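You operate a simulated robot arm through the tools that you are given. There is no shell and no other tool.

The job below is to be done with a simulated robot arm. You get a single attempt, and the scene is never put back.

Task
Cool the mould: heat off, dial to 90, fan on till under 40 C, then set it on the mat.
Fine: Stop the fan when it is cool; the other moulds stay.

Only the result counts: the job must be done as asked and must still hold three seconds after the hand-in. Knocking over, shifting, dropping, spilling or breaking anything else fails it.

Robot
A 6-joint arm with a four-finger gripper, fixed in place. Base frame: the origin is on the floor under the middle of its stand, x ahead of it, y to its left, z up. Units: m, rad, N and s.
With the tool pointing down near the work surface it reaches from about 0.5 to 0.9 m from the base axis. Its first joint turns from -2.897 to 2.897 rad. Payload 3.43 kg.
The tool frame sits at the grasp point between the pads (the TCP): z along the fingers, y along the line on which they close. The tips reach 0.03 m beyond it. The gripper opens to 0.12 m; its body begins 0.085 m behind the TCP.
Orientation is that of the tool frame in the base frame, as a unit quaternion [w, x, y, z]. With the fingers straight down and closing along the base's y, the tool's x points along the base's -x, its y along +y and its z along -z.

Tools
- The arm moves only by the tool play_rows. Its argument "deltas" is a list that holds one entry, the list of rows, each a list of 7 numbers: the shift along the base's x, y, z in m, then the turn, a rotation vector about the base's x, y, z in rad, then the closure in counts, from 0 (fully open) to 255 (shut). In form: [[[x, y, z, wx, wy, wz, grip], ...]]. A call has 1 to 20 rows; each row is the pose to reach, as a shift and turn from the pose commanded when the call began. Each row takes 0.2 s and may step no farther than 0.05 m and 0.15 rad from the row before; otherwise, or with a gripper value out of range, the whole call is refused. A pose out of reach is approached as far as the arm can. The call stops where the force on the tool passes 40 N (or 10 N more than at its start, if that is more) or the arm is blocked; 0.2 s more then pass. Each finger travels about 0.1362 m/s and halts on what it meets, pressing with about 22 N; the grip force reading is that of the motor and also rises with nothing between the fingers. The clock runs only during rows and for 0.2 s after the last one: add rows that repeat a pose to give the fingers time. It gives the time, the measured TCP pose, the force on the tool (base axes), the opening and the grip force at its end, in the units of the frame above (readings bear some noise), with the torque about the TCP (base axes, N m) and any sound that the robot's microphone picked up.
- Cameras (640 x 400 px; columns grow to the right, rows downward): "scene" is fixed at [0.213, -0.6448, 1.4447]; the picture's right is [0.80, -0.61, 0.00], its down [-0.31, -0.40, -0.86] and it looks along [0.52, 0.69, -0.51] (base axes); focal length 302 px, centre (320, 200). "wrist" rides on the gripper at [0.071, -0.017, -0.121] in the tool frame; the picture's right is [0.23, 0.97, 0.00], its down [-0.81, 0.19, -0.55] and it looks along [-0.54, 0.13, 0.83] (tool axes); focal length 275 px, centre (320, 200).
- capture(camera): a new picture of that camera. No time passes.
- slide_trunk(by): moves the trunk up (or, below 0, down) by that many m; the arm rides with it, the base frame stays. It gives what a move gives, with no picture.
- point_at(camera, pixels): for up to 12 pixels [column, row] of the newest picture of that camera ("zoom" is the newest enlarged one), the place [x, y, z] in the base frame of the surface seen there, good to about 0.002 m, but the place of the scene camera against the robot may be out by one fixed shift of up to 0.018 m in any direction. No time passes.
- enlarge(camera, box): a new picture of the part [left, top, right, bottom] of that camera's present view, enlarged. No time passes.
- finish_job(): hands the job in; it is judged then, once.

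Unless the task says otherwise, let go and move clear before handing in.

The tools are called by a JSON object that holds its "method" and its "body". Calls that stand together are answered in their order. play_rows: Moves the arm, as the interface text tells. Its arguments: {"type":"object","properties":{"deltas":{"type":"array","items":{"type":"array","items":{"type":"array","items":{"type":"number"}}}}},"required":["deltas"]} The other tools are called the same way: slide_trunk (by) moves the trunk up or down; capture (camera) takes a picture; point_at (camera, pixels) gives the place of the surface under pixels of a picture; enlarge (camera, box) takes an enlarged picture of a part of a camera's view; finish_job () hands the job in.

At the start:

```text
time_s: 0.0
ee_pos: [0.5142, -0.186, 1.225]
tcp_rot: [-0.001, 0.0, 1.0, -0.001]
ft_force: [0.4, 0.7, 0.0]
wrist_torque: [0.03, -0.04, -0.01]
finger_gap: 0.1199
grasp_force: 0.0
trunk travel left (down, up): [-0.2, 0.34]
```

scene: 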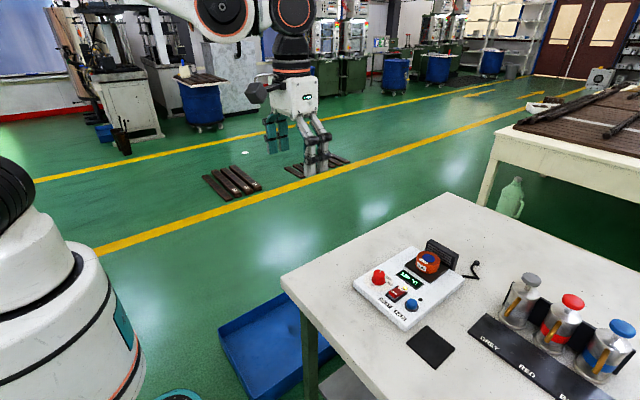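
wrist: 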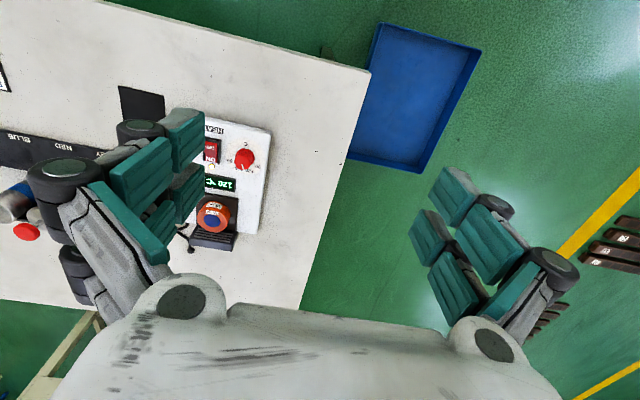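

The scene shows a control box around pixel (410,290) with a red dial, a switch, a display, a blue knob and an orange-red mould; a black mat lies at (430,347). I'll enlarge those areas to see the details.

{"method": "enlarge", "body": {"camera": "scene", "box": [340, 230, 500, 330]}}

{"method": "enlarge", "body": {"camera": "wrist", "box": [100, 80, 300, 260]}}

```text
4.00 times, centred on (420, 280) of scene
```

zoom: 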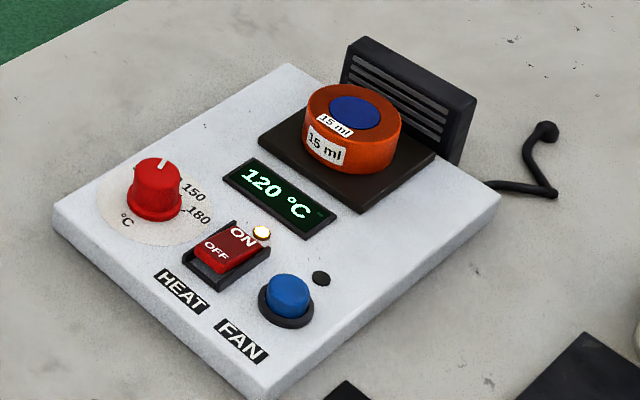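

```text
2.22 times, centred on (200, 170) of wrist
```

zoom: 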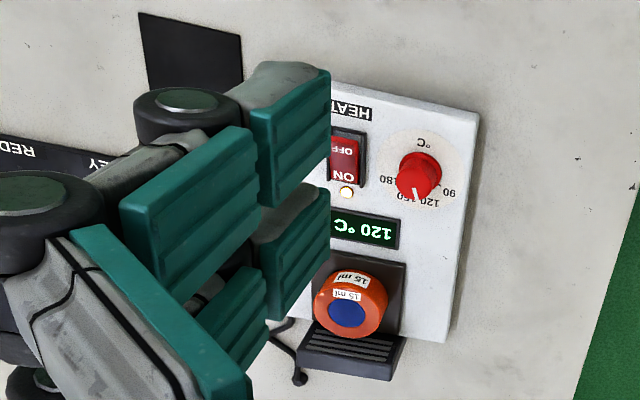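

The zoom shows the box with the dial at about 120–150, the rocker at ON with the lamp lit, the display at 120 °C, and a blue push button for the fan. Next I look at the rack on the right and the mat.

{"method": "enlarge", "body": {"camera": "scene", "box": [460, 260, 640, 400]}}

{"method": "enlarge", "body": {"camera": "scene", "box": [380, 310, 480, 380]}}

{"method": "enlarge", "body": {"camera": "scene", "box": [360, 260, 420, 310]}}

```text
2.86 times, centred on (550, 330) of scene
```

zoom: 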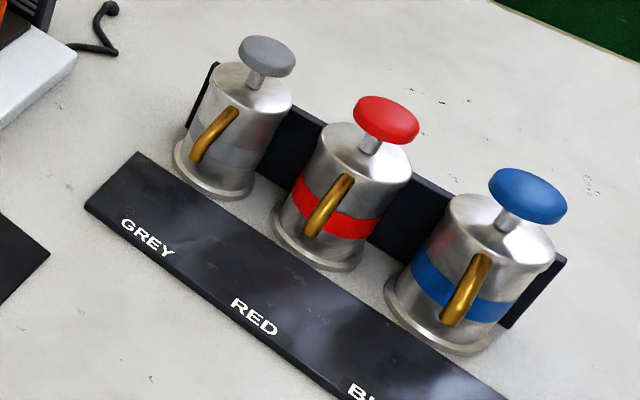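

```text
5.71 times, centred on (430, 345) of scene
```

zoom: 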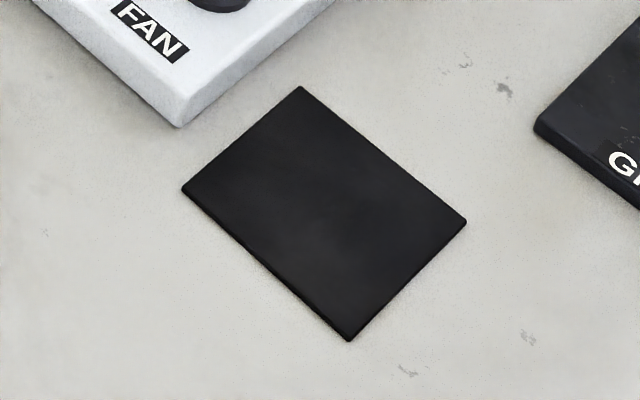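

```text
8.00 times, centred on (390, 285) of scene
```

zoom: 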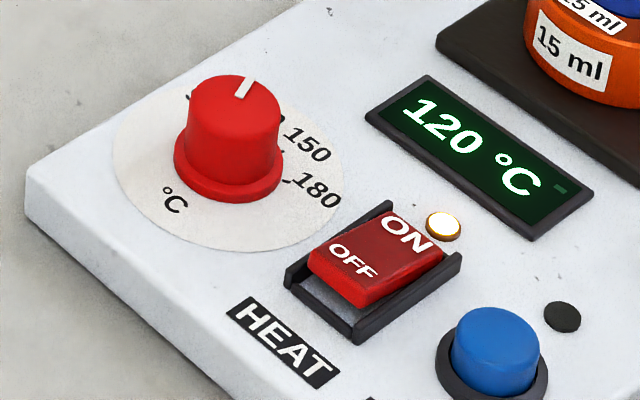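

The dial pointer lies between the labels, the rocker's OFF end is toward pixel (397,297) of the scene. I take point readings of the box features from the scene picture, then will check them with the wrist camera.

{"method": "capture", "body": {"camera": "scene"}}

{"method": "enlarge", "body": {"camera": "scene", "box": [340, 230, 500, 330]}}

{"method": "point_at", "body": {"camera": "zoom", "pixels": [[157, 170], [158, 205], [225, 250], [243, 237], [215, 250], [288, 283], [285, 318], [355, 110], [352, 170], [320, 278], [262, 232], [410, 60]]}}

{"method": "point_at", "body": {"camera": "scene", "pixels": [[433, 326], [408, 343], [462, 349], [441, 369], [430, 347], [353, 282], [407, 329], [464, 278], [411, 247], [450, 330], [280, 276], [440, 195]]}}

```text
taken
```

scene: 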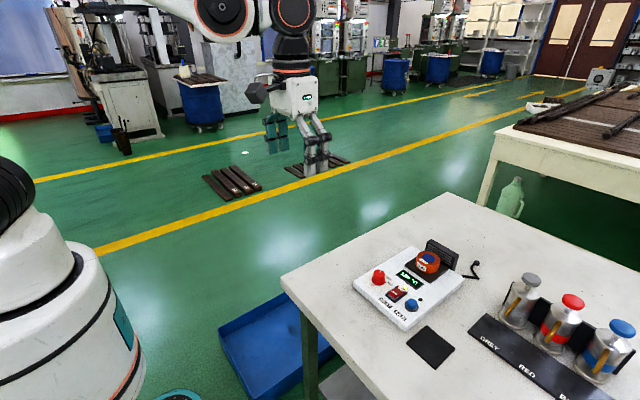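

```text
4.00 times, centred on (420, 280) of scene
```

zoom: 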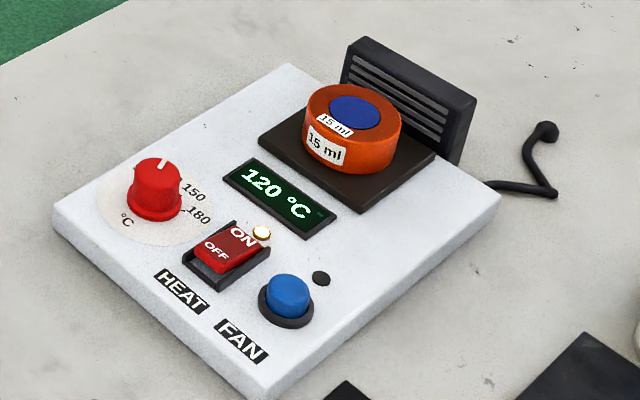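

```text
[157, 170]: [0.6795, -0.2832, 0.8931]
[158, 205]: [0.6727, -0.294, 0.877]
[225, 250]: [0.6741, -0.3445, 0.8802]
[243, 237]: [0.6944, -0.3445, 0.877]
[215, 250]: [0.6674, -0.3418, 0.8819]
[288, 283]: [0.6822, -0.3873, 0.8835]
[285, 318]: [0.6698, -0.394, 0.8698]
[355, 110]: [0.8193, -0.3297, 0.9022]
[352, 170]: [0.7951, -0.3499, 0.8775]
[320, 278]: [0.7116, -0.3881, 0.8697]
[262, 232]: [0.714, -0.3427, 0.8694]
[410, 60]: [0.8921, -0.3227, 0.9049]
```

```text
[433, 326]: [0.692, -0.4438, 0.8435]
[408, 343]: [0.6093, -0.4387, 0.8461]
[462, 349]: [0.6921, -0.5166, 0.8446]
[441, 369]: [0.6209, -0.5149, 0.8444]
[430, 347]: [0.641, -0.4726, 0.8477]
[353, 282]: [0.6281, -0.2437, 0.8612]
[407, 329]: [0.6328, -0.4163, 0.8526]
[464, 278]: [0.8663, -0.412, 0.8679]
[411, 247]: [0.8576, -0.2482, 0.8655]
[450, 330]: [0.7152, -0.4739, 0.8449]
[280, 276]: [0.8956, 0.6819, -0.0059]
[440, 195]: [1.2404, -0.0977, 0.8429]
```

The box spans about x 0.63–0.87, y −0.42 to −0.245, with its top at z≈0.869; the mat is centred near (0.65, −0.478). I move the arm sideways at its present height so the wrist camera sees the box between the fingers.

{"method": "play_rows", "body": {"deltas": [[[0, -0.04, 0, 0, 0, 0, 0], [0, -0.08, 0, 0, 0, 0, 0], [0, -0.12, 0, 0, 0, 0, 0], [0, -0.16, 0, 0, 0, 0, 0], [0, -0.2, 0, 0, 0, 0, 0]]]}}

{"method": "capture", "body": {"camera": "wrist"}}

```text
time_s: 1.2
ee_pos: [0.5149, -0.3868, 1.2253]
tcp_rot: [0.0, 0.0, 1.0, 0.0]
ft_force: [-0.1, -0.3, 0.0]
wrist_torque: [0.01, 0.01, -0.03]
finger_gap: 0.1198
grasp_force: 0.0
trunk travel left (down, up): [-0.2, 0.34]
```

```text
taken
```

wrist: 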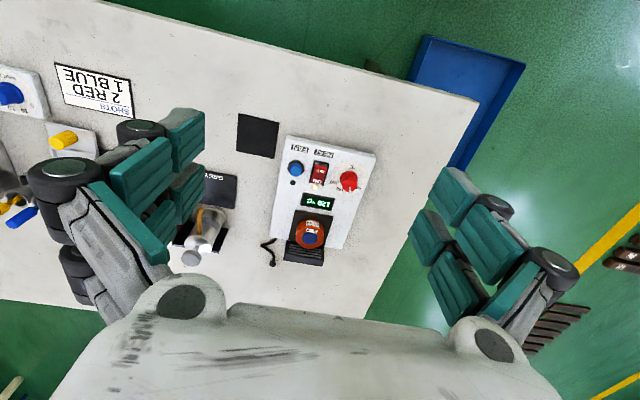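

The wrist picture now shows the box at (270–375, 135–265) and the mat at (258,136) clear of the fingers. I enlarge it and read the places of the features.

{"method": "enlarge", "body": {"camera": "wrist", "box": [230, 105, 390, 275]}}

{"method": "enlarge", "body": {"camera": "wrist", "box": [280, 140, 376, 200]}}

{"method": "enlarge", "body": {"camera": "wrist", "box": [0, 50, 240, 250]}}

```text
2.35 times, centred on (310, 190) of wrist
```

zoom: 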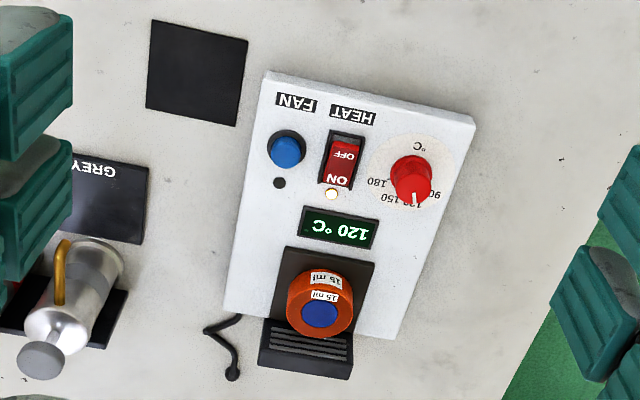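

```text
6.67 times, centred on (328, 170) of wrist
```

zoom: 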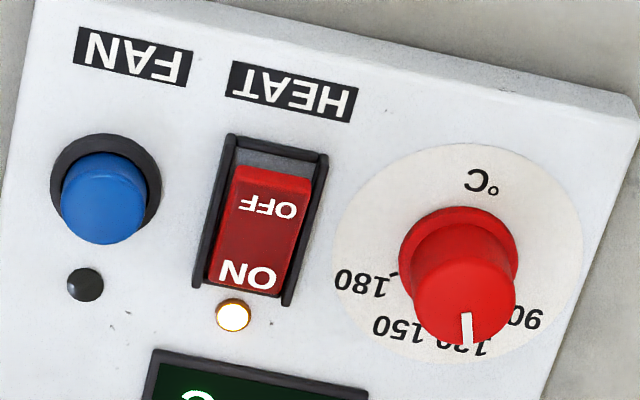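

```text
2.00 times, centred on (120, 150) of wrist
```

zoom: 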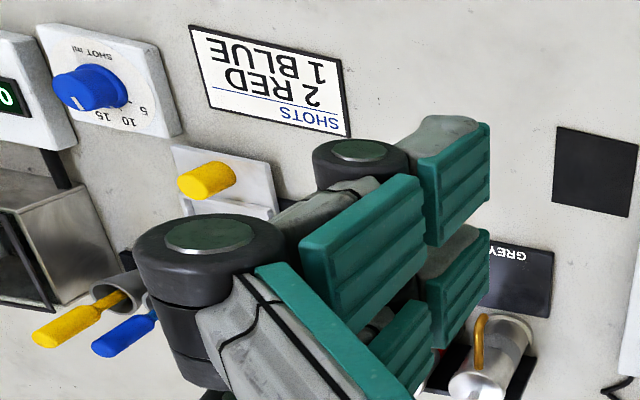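

The dial's pointer is on 120 with 90 lying toward +y, so it must turn counter-clockwise from above; the rocker's OFF end is the one nearer the robot. I now measure the feature positions with the wrist camera and look at the gripper's shape.

{"method": "enlarge", "body": {"camera": "wrist", "box": [280, 140, 376, 200]}}

{"method": "point_at", "body": {"camera": "zoom", "pixels": [[465, 300], [468, 338], [363, 283], [395, 327], [525, 318], [268, 200], [245, 275], [262, 185], [103, 205], [85, 284], [233, 315], [290, 290]]}}

{"method": "enlarge", "body": {"camera": "scene", "box": [240, 0, 560, 200]}}

```text
6.67 times, centred on (328, 170) of wrist
```

zoom: 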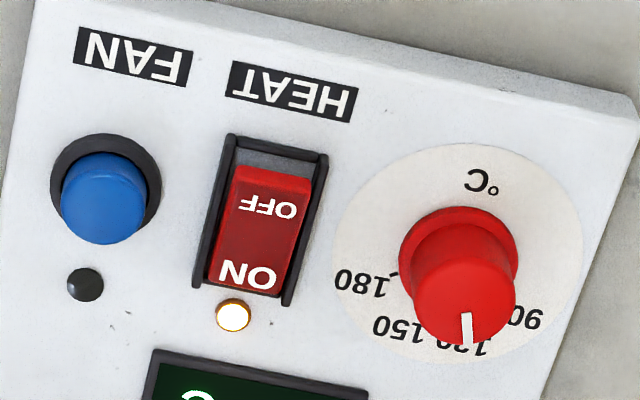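

```text
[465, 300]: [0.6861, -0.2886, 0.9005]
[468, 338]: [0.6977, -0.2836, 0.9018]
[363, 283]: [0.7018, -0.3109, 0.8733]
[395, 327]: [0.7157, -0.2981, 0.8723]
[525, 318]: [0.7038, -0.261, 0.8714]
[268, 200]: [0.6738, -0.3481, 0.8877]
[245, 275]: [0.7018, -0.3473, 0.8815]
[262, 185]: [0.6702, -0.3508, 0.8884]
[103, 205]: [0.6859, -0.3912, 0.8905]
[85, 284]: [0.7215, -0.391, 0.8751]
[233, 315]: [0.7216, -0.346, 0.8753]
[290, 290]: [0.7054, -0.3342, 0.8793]
```

```text
2.00 times, centred on (400, 100) of scene
```

zoom: 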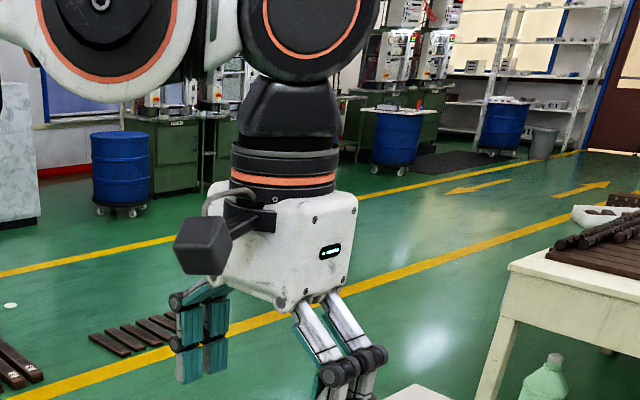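

The wrist readings put the box top at z≈0.875, rocker OFF end at (0.672, −0.349, 0.888), fan button at (0.686, −0.391, 0.8905), and dial centre near (0.688, −0.286) with top 0.901; the scene camera is off by about (0.008, −0.003, 0.0055). I close the fingers in the air to see how large the closed tip cluster is.

{"method": "play_rows", "body": {"deltas": [[[0, 0, 0, 0, 0, 0, 255], [0, 0, 0, 0, 0, 0, 255], [0, 0, 0, 0, 0, 0, 255], [0, 0, 0, 0, 0, 0, 255]]]}}

{"method": "capture", "body": {"camera": "wrist"}}

{"method": "enlarge", "body": {"camera": "scene", "box": [310, 100, 470, 200]}}

```text
time_s: 2.2
ee_pos: [0.5152, -0.3854, 1.2257]
tcp_rot: [0.001, 0.001, 1.0, 0.0]
ft_force: [-0.5, 0.3, -0.4]
wrist_torque: [0.03, 0.01, 0.03]
finger_gap: 0.0
grasp_force: 21.9
trunk travel left (down, up): [-0.2, 0.34]
```

```text
taken
```

wrist: 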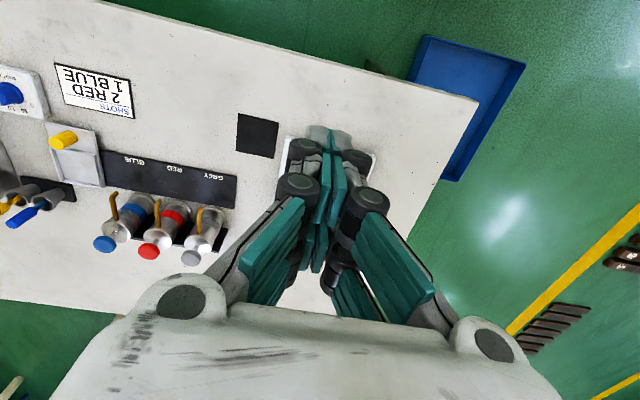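

```text
4.00 times, centred on (390, 150) of scene
```

zoom: 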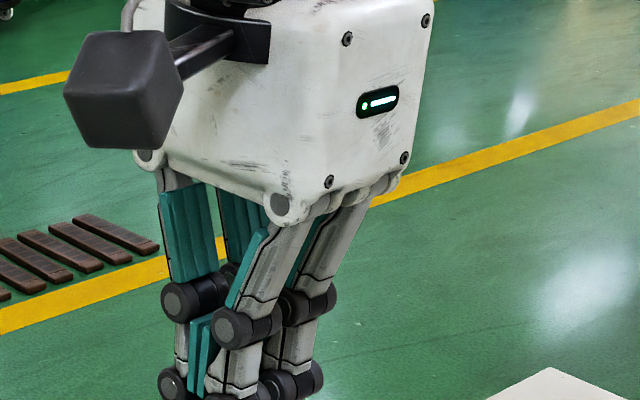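

The closed fingers form a cluster of four with knuckles at (300,150)–(360,200) in the wrist view. I enlarge and measure the extents of the tips.

{"method": "enlarge", "body": {"camera": "wrist", "box": [250, 110, 410, 290]}}

{"method": "enlarge", "body": {"camera": "scene", "box": [330, 160, 430, 240]}}

```text
2.22 times, centred on (330, 200) of wrist
```

zoom: 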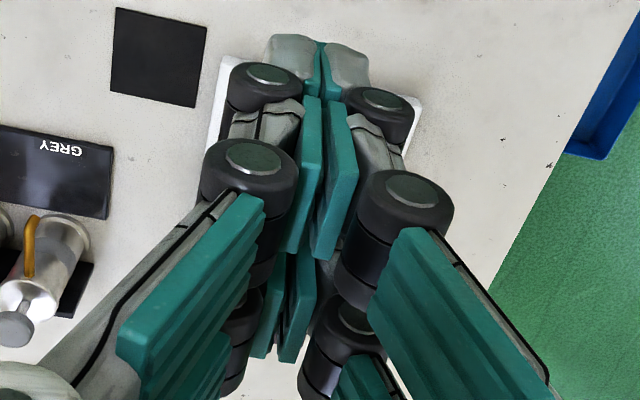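

```text
5.00 times, centred on (380, 200) of scene
```

zoom: 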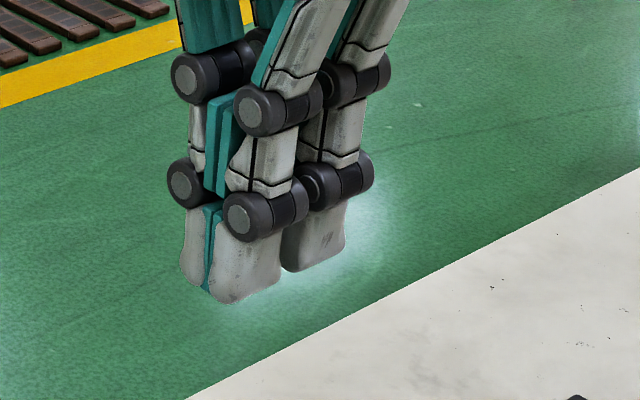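

The scene zoom shows the distal tips at (240,290) and (320,265) of the picture. I measure points on them.

{"method": "point_at", "body": {"camera": "zoom", "pixels": [[212, 292], [222, 302], [278, 287], [277, 240], [288, 268], [340, 250], [345, 210], [183, 260], [245, 220], [320, 185], [205, 285], [372, 175]]}}

{"method": "enlarge", "body": {"camera": "wrist", "box": [280, 115, 380, 195]}}

```text
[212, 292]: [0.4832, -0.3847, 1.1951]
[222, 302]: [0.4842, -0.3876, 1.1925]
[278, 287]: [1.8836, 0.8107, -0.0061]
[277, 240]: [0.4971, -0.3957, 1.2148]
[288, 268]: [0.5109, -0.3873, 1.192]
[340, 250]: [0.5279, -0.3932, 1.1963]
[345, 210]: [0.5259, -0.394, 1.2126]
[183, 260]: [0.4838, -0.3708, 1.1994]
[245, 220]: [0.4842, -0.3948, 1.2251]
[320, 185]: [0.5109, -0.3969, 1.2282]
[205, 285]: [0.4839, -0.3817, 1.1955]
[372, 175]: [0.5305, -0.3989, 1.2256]
```

```text
5.00 times, centred on (330, 155) of wrist
```

zoom: 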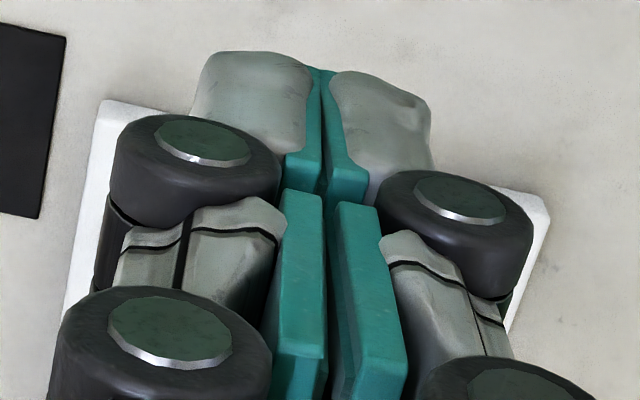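

The closed cluster is only about 0.045 m (tool x) by 0.026 m (tool y), so it fits between the dial and the button. I measure the mat, the canister nearest it and the fan block before moving in.

{"method": "point_at", "body": {"camera": "wrist", "pixels": [[241, 115], [278, 122], [272, 157], [237, 150], [258, 136], [190, 258], [205, 225], [225, 180], [235, 180], [236, 205], [150, 250], [105, 242]]}}

{"method": "enlarge", "body": {"camera": "scene", "box": [390, 230, 490, 300]}}

{"method": "point_at", "body": {"camera": "zoom", "pixels": [[240, 95], [330, 155], [395, 60], [160, 130], [310, 100], [415, 140], [220, 100], [180, 190], [225, 60], [420, 110], [270, 165], [90, 130]]}}

```text
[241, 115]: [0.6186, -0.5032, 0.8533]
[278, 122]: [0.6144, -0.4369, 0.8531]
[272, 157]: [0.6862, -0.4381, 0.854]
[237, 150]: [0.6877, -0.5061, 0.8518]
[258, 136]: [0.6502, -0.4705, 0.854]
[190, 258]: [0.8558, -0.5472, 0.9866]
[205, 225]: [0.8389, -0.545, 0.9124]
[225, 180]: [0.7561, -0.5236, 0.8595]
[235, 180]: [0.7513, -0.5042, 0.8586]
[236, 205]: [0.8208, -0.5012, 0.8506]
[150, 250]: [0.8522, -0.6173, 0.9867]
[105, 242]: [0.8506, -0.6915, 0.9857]
```

```text
5.71 times, centred on (440, 265) of scene
```

zoom: 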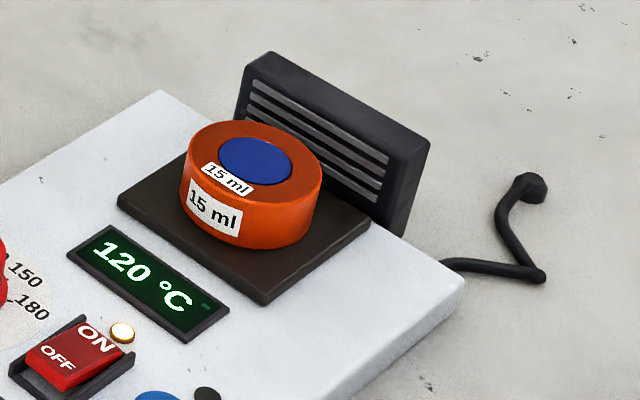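

```text
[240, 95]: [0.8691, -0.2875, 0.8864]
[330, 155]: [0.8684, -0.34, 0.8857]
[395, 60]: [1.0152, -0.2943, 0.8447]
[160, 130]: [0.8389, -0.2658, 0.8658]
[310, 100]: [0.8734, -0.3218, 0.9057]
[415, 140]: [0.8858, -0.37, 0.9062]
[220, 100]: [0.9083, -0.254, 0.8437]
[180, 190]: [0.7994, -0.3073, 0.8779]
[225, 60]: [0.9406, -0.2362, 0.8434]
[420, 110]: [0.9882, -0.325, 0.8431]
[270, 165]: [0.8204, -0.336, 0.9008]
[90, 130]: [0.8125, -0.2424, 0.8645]
```

The fan block's front face is near x=0.877 (robot frame), the mat spans x 0.615–0.687, y −0.505 to −0.437, top z≈0.853, and the canisters are well away at x>0.81, y<−0.51. Now I move the closed fingers above the rocker's OFF end (tips at z≈0.92).

{"method": "play_rows", "body": {"deltas": [[[0.0171, 0.0047, -0.0344, 0, 0, 0, 255], [0.0342, 0.0094, -0.0688, 0, 0, 0, 255], [0.0514, 0.0141, -0.1031, 0, 0, 0, 255], [0.0685, 0.0187, -0.1375, 0, 0, 0, 255], [0.0856, 0.0234, -0.1719, 0, 0, 0, 255], [0.1028, 0.0281, -0.2063, 0, 0, 0, 255], [0.1199, 0.0328, -0.2406, 0, 0, 0, 255], [0.137, 0.0375, -0.275, 0, 0, 0, 255], [0.137, 0.0375, -0.275, 0, 0, 0, 255]]]}}

{"method": "capture", "body": {"camera": "wrist"}}

{"method": "capture", "body": {"camera": "scene"}}

{"method": "enlarge", "body": {"camera": "scene", "box": [340, 230, 500, 330]}}

```text
time_s: 4.2
ee_pos: [0.6538, -0.3485, 0.9497]
tcp_rot: [0.001, 0.0, 1.0, 0.0]
ft_force: [0.4, -0.5, -0.7]
wrist_torque: [0.03, 0.02, -0.01]
finger_gap: 0.0
grasp_force: 22.4
trunk travel left (down, up): [-0.2, 0.34]
```

```text
taken
```

wrist: 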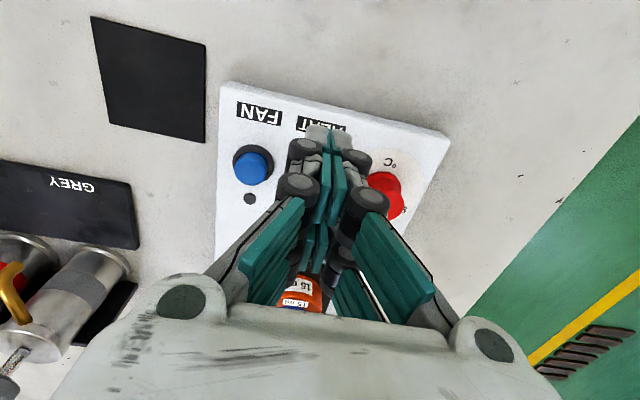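

```text
taken
```

scene: 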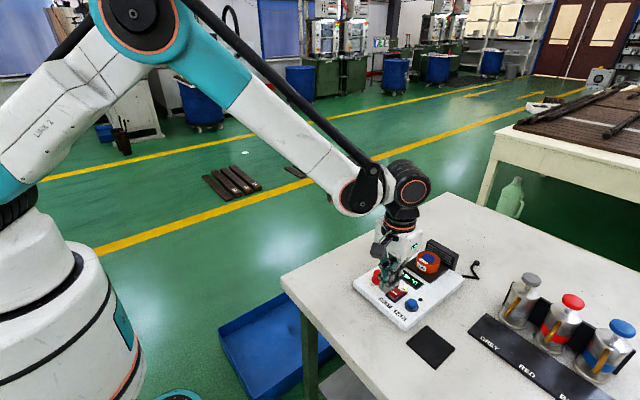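

```text
4.00 times, centred on (420, 280) of scene
```

zoom: 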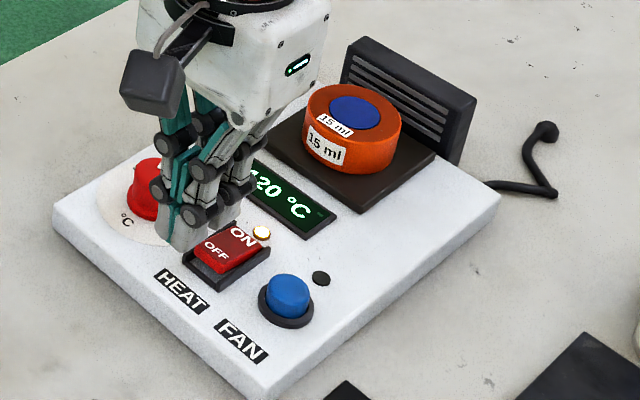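

The fingers hover just behind the rocker's OFF end in the scene zoom (tips near (185,245)). I descend in small steps and press the OFF end, then rise.

{"method": "play_rows", "body": {"deltas": [[[0.003, 0, -0.015, 0, 0, 0, 255], [0.003, 0, -0.027, 0, 0, 0, 255], [0.003, 0, -0.031, 0, 0, 0, 255], [0.003, 0, -0.034, 0, 0, 0, 255], [0.003, 0, -0.037, 0, 0, 0, 255]]]}}

{"method": "enlarge", "body": {"camera": "scene", "box": [340, 230, 500, 330]}}

```text
time_s: 5.4
ee_pos: [0.654, -0.3475, 0.9134]
tcp_rot: [0.0, 0.0, 1.0, 0.0]
ft_force: [0.4, -0.4, -0.2]
wrist_torque: [-0.01, 0.01, -0.04]
finger_gap: 0.0061
grasp_force: 33.4
trunk travel left (down, up): [-0.2, 0.34]
```

```text
4.00 times, centred on (420, 280) of scene
```

zoom: 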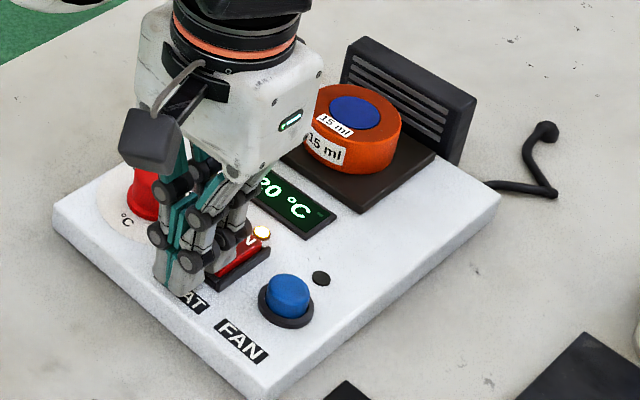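

The tips are at z≈0.883 but the force reads near zero, and the gap has opened slightly to 6 mm; the lamp near (262,232) still seems lit. I press a few millimetres further and look again.

{"method": "play_rows", "body": {"deltas": [[[0, 0, -0.002, 0, 0, 0, 255], [0, 0, -0.004, 0, 0, 0, 255], [0, 0, -0.004, 0, 0, 0, 255]]]}}

{"method": "enlarge", "body": {"camera": "scene", "box": [370, 260, 430, 310]}}

{"method": "capture", "body": {"camera": "wrist"}}

```text
time_s: 6.2
ee_pos: [0.6552, -0.3486, 0.9105]
tcp_rot: [0.002, 0.0, 1.0, -0.001]
ft_force: [7.7, -2.5, 21.6]
wrist_torque: [-0.09, -0.7, -0.08]
finger_gap: 0.0061
grasp_force: 33.2
trunk travel left (down, up): [-0.2, 0.34]
```

```text
8.00 times, centred on (400, 285) of scene
```

zoom: 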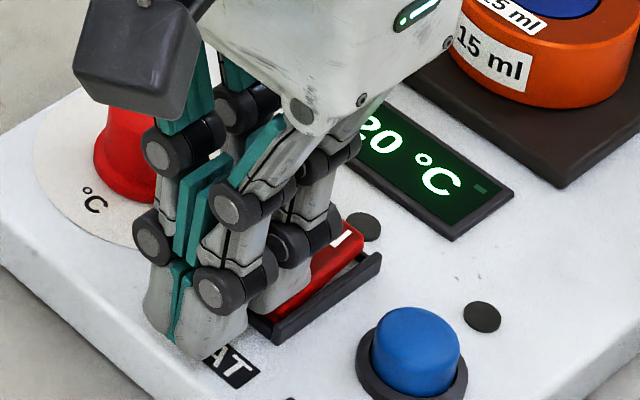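

```text
taken
```

wrist: 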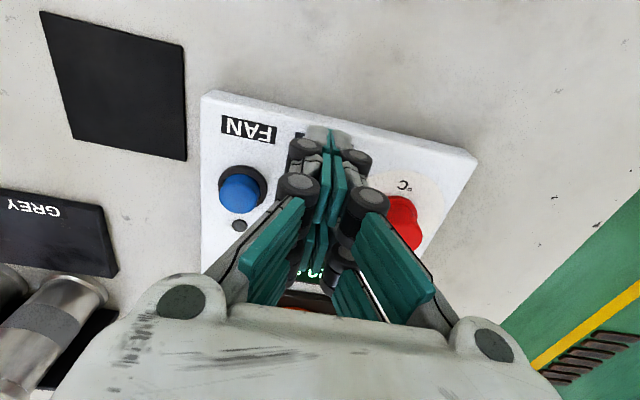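

The lamp at (362,226) of the zoom has gone dark and the rocker has tipped, with 21.6 N on the tool: heat is off. I rise straight up and check that it stays off.

{"method": "play_rows", "body": {"deltas": [[[0, 0, 0.02, 0, 0, 0, 255], [0, 0, 0.05, 0, 0, 0, 255], [0, 0, 0.09, 0, 0, 0, 255], [-0.03, 0, 0.13, 0, 0, 0, 255], [-0.06, 0, 0.17, 0, 0, 0, 255]]]}}

{"method": "enlarge", "body": {"camera": "scene", "box": [340, 230, 500, 330]}}

{"method": "capture", "body": {"camera": "wrist"}}

```text
time_s: 7.4
ee_pos: [0.5942, -0.3481, 1.0793]
tcp_rot: [0.0, 0.0, 1.0, 0.0]
ft_force: [0.4, 0.6, -0.3]
wrist_torque: [0.0, -0.01, 0.03]
finger_gap: 0.0
grasp_force: 33.8
trunk travel left (down, up): [-0.2, 0.34]
```

```text
4.00 times, centred on (420, 280) of scene
```

zoom: 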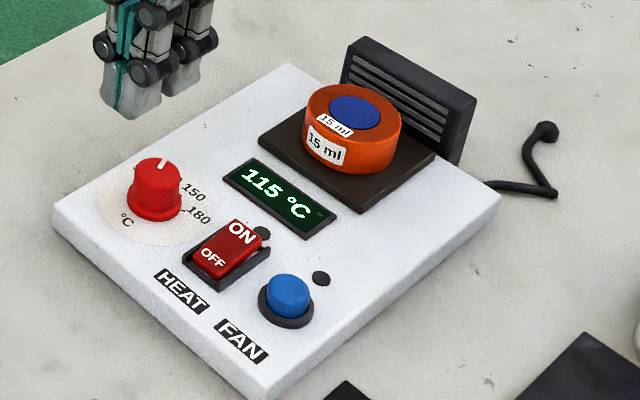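

```text
taken
```

wrist: 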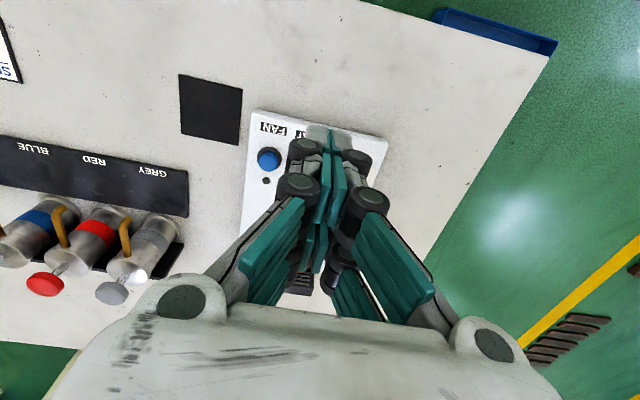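

The rocker is now tipped to OFF, the lamp is out and the display reads 115 °C. Next I open the hand and move to where the wrist camera sees the dial and its tick marks closely.

{"method": "play_rows", "body": {"deltas": [[[0.01, 0.0155, -0.034, 0, 0, 0, 0], [0.02, 0.031, -0.068, 0, 0, 0, 0], [0.0305, 0.0465, -0.103, 0, 0, 0, 0], [0.0305, 0.0465, -0.103, 0, 0, 0, 0]]]}}

{"method": "capture", "body": {"camera": "wrist"}}

{"method": "enlarge", "body": {"camera": "scene", "box": [360, 260, 410, 300]}}

```text
time_s: 8.4
ee_pos: [0.6255, -0.3012, 0.9747]
tcp_rot: [0.0, 0.001, 1.0, 0.0]
ft_force: [0.4, 1.4, -0.3]
wrist_torque: [-0.01, 0.03, -0.02]
finger_gap: 0.1197
grasp_force: 0.0
trunk travel left (down, up): [-0.2, 0.34]
```

```text
taken
```

wrist: 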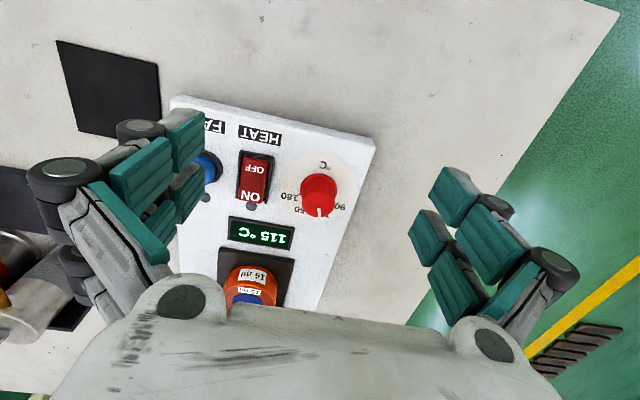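

```text
10.00 times, centred on (385, 280) of scene
```

zoom: 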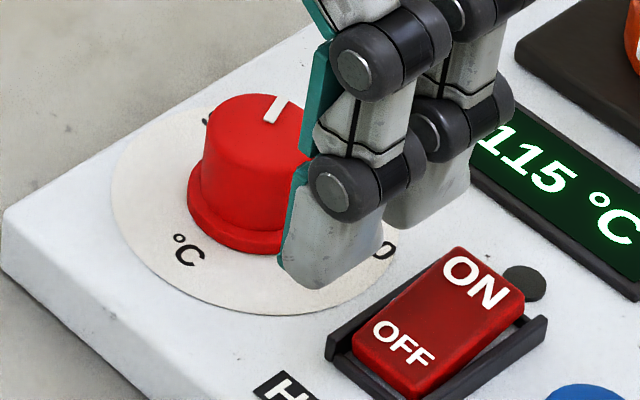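

The dial is clear at (320,195) in the wrist view. I enlarge it and read points on the plate, labels, pointer and dial top.

{"method": "enlarge", "body": {"camera": "wrist", "box": [270, 150, 366, 230]}}

{"method": "enlarge", "body": {"camera": "wrist", "box": [296, 160, 356, 222]}}

```text
5.00 times, centred on (318, 190) of wrist
```

zoom: 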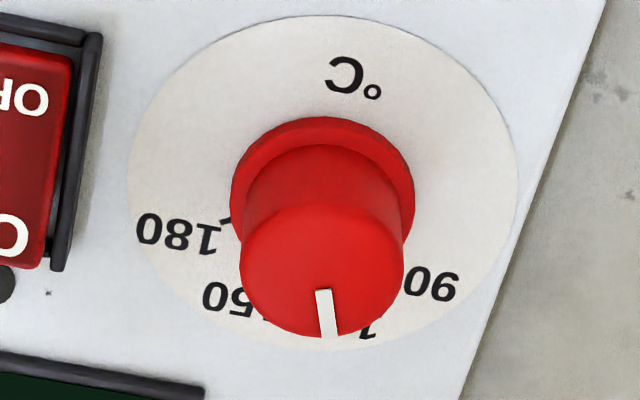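

```text
6.45 times, centred on (326, 191) of wrist
```

zoom: 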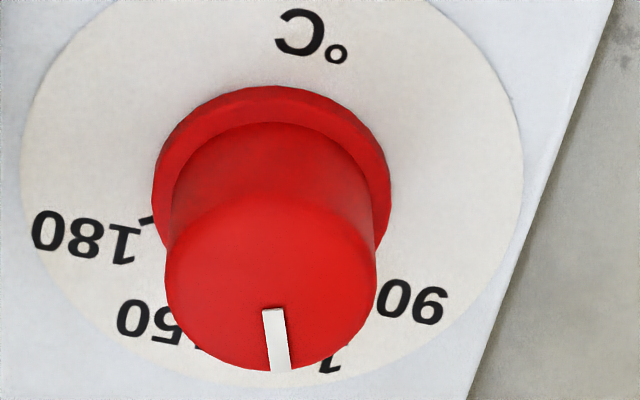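

The pointer runs from (270,312) to (280,368) in this zoom. I read points for the pointer line, the dial top outline, the plate rim and the labels.

{"method": "point_at", "body": {"camera": "zoom", "pixels": [[271, 313], [279, 364], [172, 290], [370, 290], [272, 225], [270, 285], [148, 219], [85, 237], [150, 320], [412, 303], [328, 360], [520, 180]]}}

{"method": "point_at", "body": {"camera": "zoom", "pixels": [[24, 160], [150, 0], [205, 375], [460, 40], [160, 200], [385, 190], [270, 92], [270, 110], [270, 205], [270, 215], [515, 230], [40, 270]]}}

```text
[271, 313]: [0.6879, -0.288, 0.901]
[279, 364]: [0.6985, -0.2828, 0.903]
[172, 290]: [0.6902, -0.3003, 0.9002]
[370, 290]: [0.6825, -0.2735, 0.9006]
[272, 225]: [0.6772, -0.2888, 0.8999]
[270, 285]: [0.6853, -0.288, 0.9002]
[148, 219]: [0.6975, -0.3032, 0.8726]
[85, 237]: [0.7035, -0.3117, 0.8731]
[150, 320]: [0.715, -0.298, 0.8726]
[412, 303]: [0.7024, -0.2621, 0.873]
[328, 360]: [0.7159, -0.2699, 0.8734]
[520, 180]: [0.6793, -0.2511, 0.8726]
```

```text
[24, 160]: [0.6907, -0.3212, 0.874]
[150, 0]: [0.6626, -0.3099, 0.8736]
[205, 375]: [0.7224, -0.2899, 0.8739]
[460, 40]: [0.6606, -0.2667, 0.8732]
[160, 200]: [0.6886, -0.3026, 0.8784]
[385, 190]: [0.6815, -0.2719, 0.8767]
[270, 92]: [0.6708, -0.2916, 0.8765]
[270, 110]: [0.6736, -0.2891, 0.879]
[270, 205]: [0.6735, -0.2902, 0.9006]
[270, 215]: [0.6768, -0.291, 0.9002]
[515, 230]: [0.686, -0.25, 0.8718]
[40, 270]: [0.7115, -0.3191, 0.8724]
```

From these points the dial centre is about (0.6865, −0.287), top radius 0.014, flange top at z 0.879, pointer at about +20° from +x toward +y, and the 90 label at about +58–60°. I move above the dial with the hand pre-closed to about 0.045 m and yawed −0.35 rad, then check the gap.

{"method": "play_rows", "body": {"deltas": [[[0.02, 0.005, 0, 0, 0, -0.1, 80], [0.04, 0.01, 0, 0, 0, -0.2, 140], [0.061, 0.0152, 0, 0, 0, -0.3, 160], [0.061, 0.0152, -0.015, 0, 0, -0.35, 160], [0.061, 0.0152, -0.0265, 0, 0, -0.35, 160], [0.061, 0.0152, -0.0265, 0, 0, -0.35, 160]]]}}

{"method": "capture", "body": {"camera": "wrist"}}

{"method": "enlarge", "body": {"camera": "scene", "box": [350, 240, 430, 300]}}

```text
time_s: 9.8
ee_pos: [0.6863, -0.2863, 0.9488]
tcp_rot: [0.0, 0.174, 0.985, 0.001]
ft_force: [0.0, 0.6, 0.4]
wrist_torque: [-0.01, 0.02, -0.02]
finger_gap: 0.0444
grasp_force: 0.0
trunk travel left (down, up): [-0.2, 0.34]
```

```text
taken
```

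wrist: 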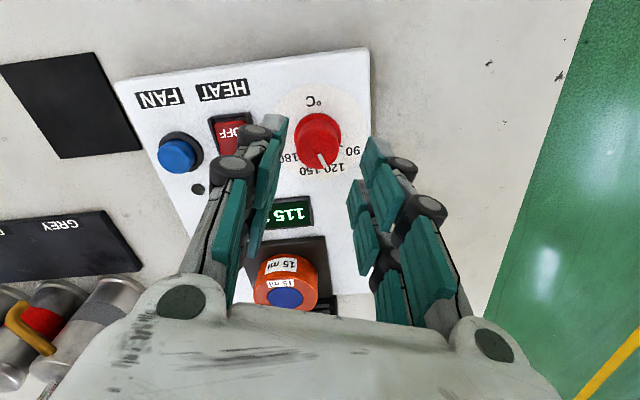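

```text
6.67 times, centred on (390, 270) of scene
```

zoom: 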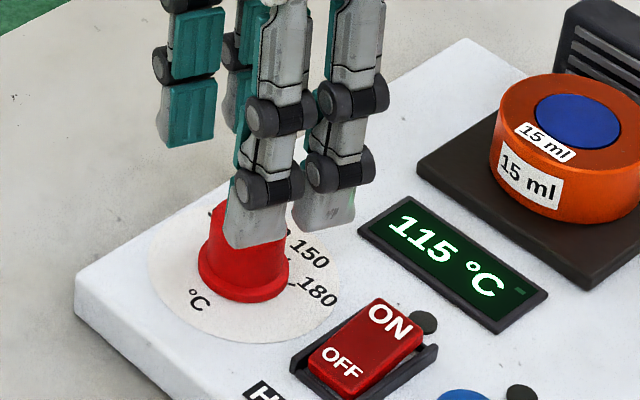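

The dial lies centred on the tool axis in the wrist view (dial top near (320,151), as computed), with a gap of 0.044 m. I take a closer look at the labels from here before lowering.

{"method": "enlarge", "body": {"camera": "wrist", "box": [270, 100, 370, 180]}}

{"method": "point_at", "body": {"camera": "zoom", "pixels": [[305, 345], [345, 410], [318, 340], [333, 385], [230, 250], [410, 240], [320, 160], [210, 330], [430, 320], [560, 320], [450, 430], [140, 365]]}}

```text
5.00 times, centred on (320, 140) of wrist
```

zoom: 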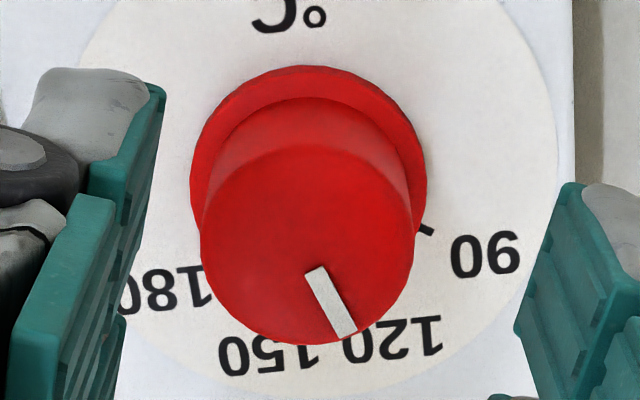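

```text
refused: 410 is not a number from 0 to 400
```

Now the 90 tick shows at (425,229) of the zoom, and the pointer runs (315,272)–(347,330). I read their places to get the exact angle to turn.

{"method": "point_at", "body": {"camera": "zoom", "pixels": [[316, 272], [346, 330], [428, 230], [433, 233], [485, 255], [390, 340], [205, 240], [412, 240], [308, 245], [320, 155], [290, 345], [95, 60]]}}

```text
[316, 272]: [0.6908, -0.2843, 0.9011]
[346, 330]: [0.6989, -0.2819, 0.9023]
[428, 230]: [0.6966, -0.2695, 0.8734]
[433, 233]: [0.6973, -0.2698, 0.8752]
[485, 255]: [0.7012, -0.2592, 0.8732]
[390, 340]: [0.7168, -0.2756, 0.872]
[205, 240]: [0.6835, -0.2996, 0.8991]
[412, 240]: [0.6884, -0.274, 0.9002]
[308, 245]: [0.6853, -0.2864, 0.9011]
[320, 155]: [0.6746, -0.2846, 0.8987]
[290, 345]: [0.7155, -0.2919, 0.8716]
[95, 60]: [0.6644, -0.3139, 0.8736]
```

The 90 tick lies at about 59–60° and the pointer at about 20°, so the turn needed is +40° (0.70 rad). I lower the pads around the dial (tips just above its flange) and close.

{"method": "play_rows", "body": {"deltas": [[[0, 0, -0.015, 0, 0, 0, 160], [0, 0, -0.03, 0, 0, 0, 160], [0, 0, -0.039, 0, 0, 0, 160], [0, 0, -0.039, 0, 0, 0, 255], [0, 0, -0.039, 0, 0, 0, 255], [0, 0, -0.039, 0, 0, 0, 255]]]}}

{"method": "enlarge", "body": {"camera": "scene", "box": [350, 240, 430, 300]}}

{"method": "capture", "body": {"camera": "wrist"}}

```text
time_s: 11.2
ee_pos: [0.6861, -0.2875, 0.9094]
tcp_rot: [0.0, 0.175, 0.985, 0.0]
ft_force: [0.7, -6.3, -0.2]
wrist_torque: [-0.21, -0.09, 0.02]
finger_gap: 0.0272
grasp_force: 44.5
trunk travel left (down, up): [-0.2, 0.34]
```

```text
6.67 times, centred on (390, 270) of scene
```

zoom: 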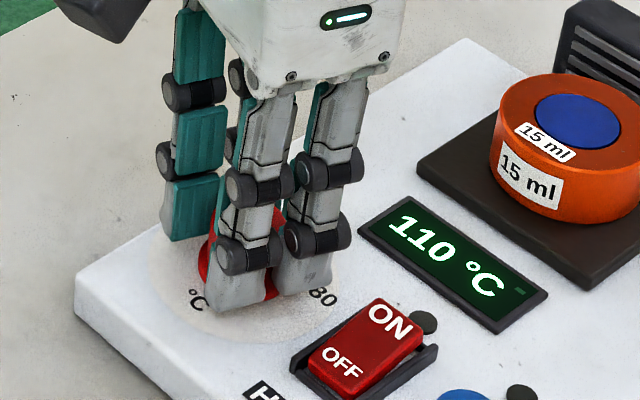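

```text
taken
```

wrist: 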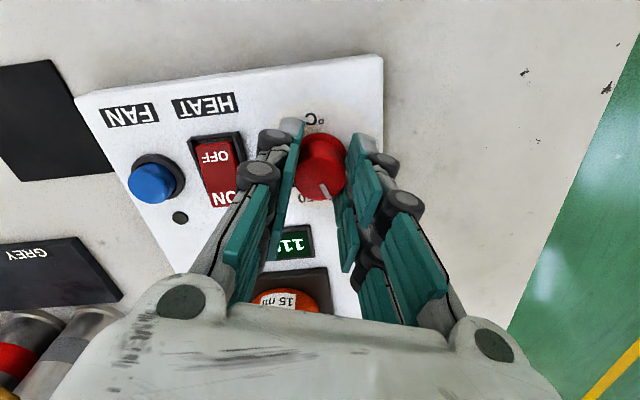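

The pads hold the dial at a gap of 0.027 m with only 6 N of side force; the display reads 110 °C. I turn it +0.70 rad in 0.1 rad steps.

{"method": "play_rows", "body": {"deltas": [[[0, 0, 0, 0, 0, 0.1, 255], [0, 0, 0, 0, 0, 0.2, 255], [0, 0, 0, 0, 0, 0.3, 255], [0, 0, 0, 0, 0, 0.4, 255], [0, 0, 0, 0, 0, 0.5, 255], [0, 0, 0, 0, 0, 0.6, 255], [0, 0, 0, 0, 0, 0.7, 255], [0, 0, 0, 0, 0, 0.7, 255]]]}}

{"method": "capture", "body": {"camera": "wrist"}}

{"method": "enlarge", "body": {"camera": "wrist", "box": [270, 100, 370, 220]}}

```text
time_s: 13.0
ee_pos: [0.6858, -0.2875, 0.9091]
tcp_rot: [0.0, -0.175, 0.985, 0.0]
ft_force: [-0.1, -18.7, 2.8]
wrist_torque: [-0.58, 0.03, -0.32]
finger_gap: 0.0269
grasp_force: 44.8
trunk travel left (down, up): [-0.2, 0.34]
```

```text
taken
```

wrist: 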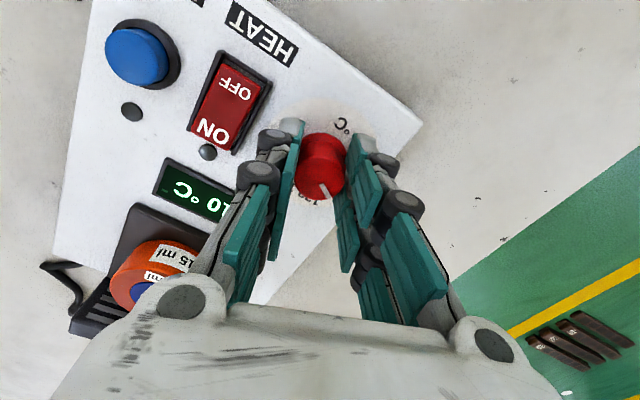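

```text
3.33 times, centred on (320, 160) of wrist
```

zoom: 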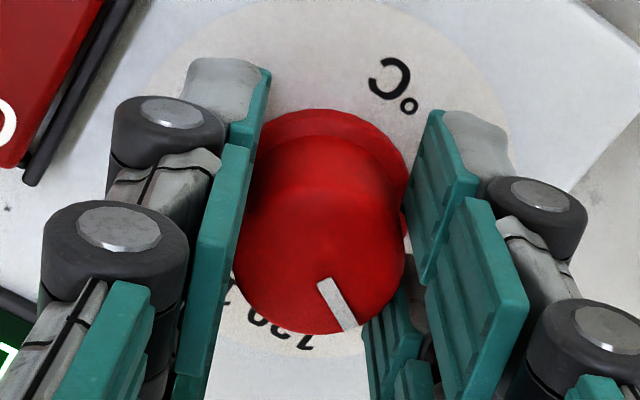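

The dial turned with the hand (pointer stayed fixed in the wrist view, 0.32 N·m resisting). I release, rise a little and check the pointer against the 90 tick.

{"method": "play_rows", "body": {"deltas": [[[0, 0, 0, 0, 0, 0, 165], [0, 0, 0, 0, 0, 0, 165], [0, 0, 0.015, 0, 0, 0, 165], [0, 0, 0.03, 0, 0, 0, 165], [0, 0, 0.045, 0, 0, 0, 165], [0, 0, 0.045, 0, 0, 0, 165]]]}}

{"method": "capture", "body": {"camera": "wrist"}}

{"method": "enlarge", "body": {"camera": "wrist", "box": [270, 100, 370, 180]}}

```text
time_s: 14.4
ee_pos: [0.6876, -0.2856, 0.9556]
tcp_rot: [0.0, -0.174, 0.985, 0.0]
ft_force: [0.6, 0.3, 0.4]
wrist_torque: [0.0, -0.03, 0.03]
finger_gap: 0.0422
grasp_force: 0.0
trunk travel left (down, up): [-0.2, 0.34]
```

```text
taken
```

wrist: 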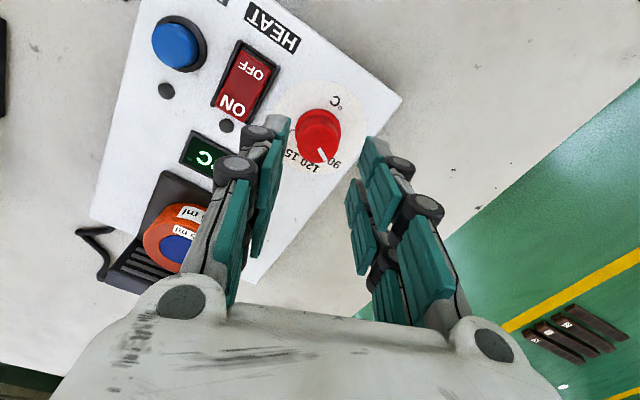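

```text
5.00 times, centred on (320, 140) of wrist
```

zoom: 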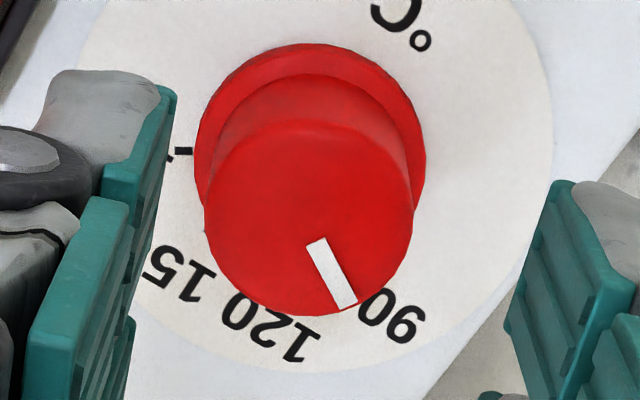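

The pointer now aims toward the 90 label; I measure its angle on the dial top.

{"method": "point_at", "body": {"camera": "zoom", "pixels": [[317, 246], [348, 303], [332, 275], [392, 316], [207, 215], [412, 215], [309, 218], [309, 122], [309, 310], [180, 152], [262, 330], [308, 60]]}}

{"method": "enlarge", "body": {"camera": "scene", "box": [350, 250, 430, 310]}}

```text
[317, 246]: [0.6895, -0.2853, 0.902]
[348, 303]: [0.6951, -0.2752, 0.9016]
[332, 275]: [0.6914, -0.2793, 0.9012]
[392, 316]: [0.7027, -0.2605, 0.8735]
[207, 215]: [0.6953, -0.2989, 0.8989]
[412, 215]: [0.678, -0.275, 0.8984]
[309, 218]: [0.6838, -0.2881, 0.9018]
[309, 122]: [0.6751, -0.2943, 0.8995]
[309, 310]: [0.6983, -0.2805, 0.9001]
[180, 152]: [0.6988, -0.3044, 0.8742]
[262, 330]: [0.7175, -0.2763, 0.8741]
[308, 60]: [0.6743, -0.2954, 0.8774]
```

```text
6.67 times, centred on (390, 280) of scene
```

zoom: 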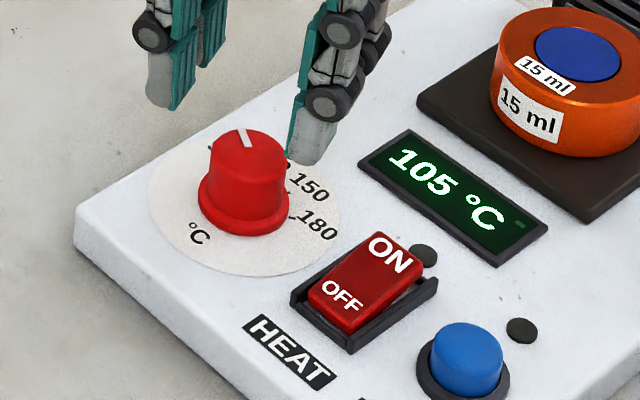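

The image direction of the pointer is the same before and after, so the dial followed the full 0.70 rad; the zoom shows 105 °C. I zoom right in on the dial from the scene camera to confirm it against the 90 tick.

{"method": "enlarge", "body": {"camera": "scene", "box": [366, 262, 398, 282]}}

{"method": "point_at", "body": {"camera": "zoom", "pixels": [[250, 95], [275, 160], [300, 100], [200, 110], [110, 130], [150, 180], [380, 180], [420, 230], [300, 200], [180, 250], [400, 250], [260, 125]]}}

```text
16.00 times, centred on (382, 272) of scene
```

zoom: 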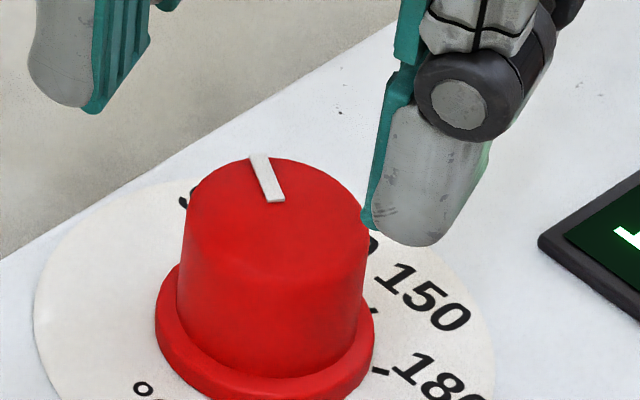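

```text
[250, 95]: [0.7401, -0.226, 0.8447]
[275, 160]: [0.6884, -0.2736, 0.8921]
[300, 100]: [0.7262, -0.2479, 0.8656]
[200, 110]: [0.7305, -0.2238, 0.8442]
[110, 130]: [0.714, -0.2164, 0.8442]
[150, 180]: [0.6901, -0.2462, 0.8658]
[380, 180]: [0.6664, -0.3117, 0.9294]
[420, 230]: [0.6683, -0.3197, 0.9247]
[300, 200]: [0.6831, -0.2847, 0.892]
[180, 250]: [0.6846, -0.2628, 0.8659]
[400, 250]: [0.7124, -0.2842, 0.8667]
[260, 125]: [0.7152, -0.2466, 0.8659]
```

The pointer runs from (274,200) to (259,156) in this zoom; I read those points plus the dial-top rim.

{"method": "point_at", "body": {"camera": "zoom", "pixels": [[274, 199], [260, 158], [267, 178], [272, 193], [263, 166], [195, 200], [365, 225], [280, 162], [340, 185], [275, 258], [200, 235], [345, 250]]}}

```text
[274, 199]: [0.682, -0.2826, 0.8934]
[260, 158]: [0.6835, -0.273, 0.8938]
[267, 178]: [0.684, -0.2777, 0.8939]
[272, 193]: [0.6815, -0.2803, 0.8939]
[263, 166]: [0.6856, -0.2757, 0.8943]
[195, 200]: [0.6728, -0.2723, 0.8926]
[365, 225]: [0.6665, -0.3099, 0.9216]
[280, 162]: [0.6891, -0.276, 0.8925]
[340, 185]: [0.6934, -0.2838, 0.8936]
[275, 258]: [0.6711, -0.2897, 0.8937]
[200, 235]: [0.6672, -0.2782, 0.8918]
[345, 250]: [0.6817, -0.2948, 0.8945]
```

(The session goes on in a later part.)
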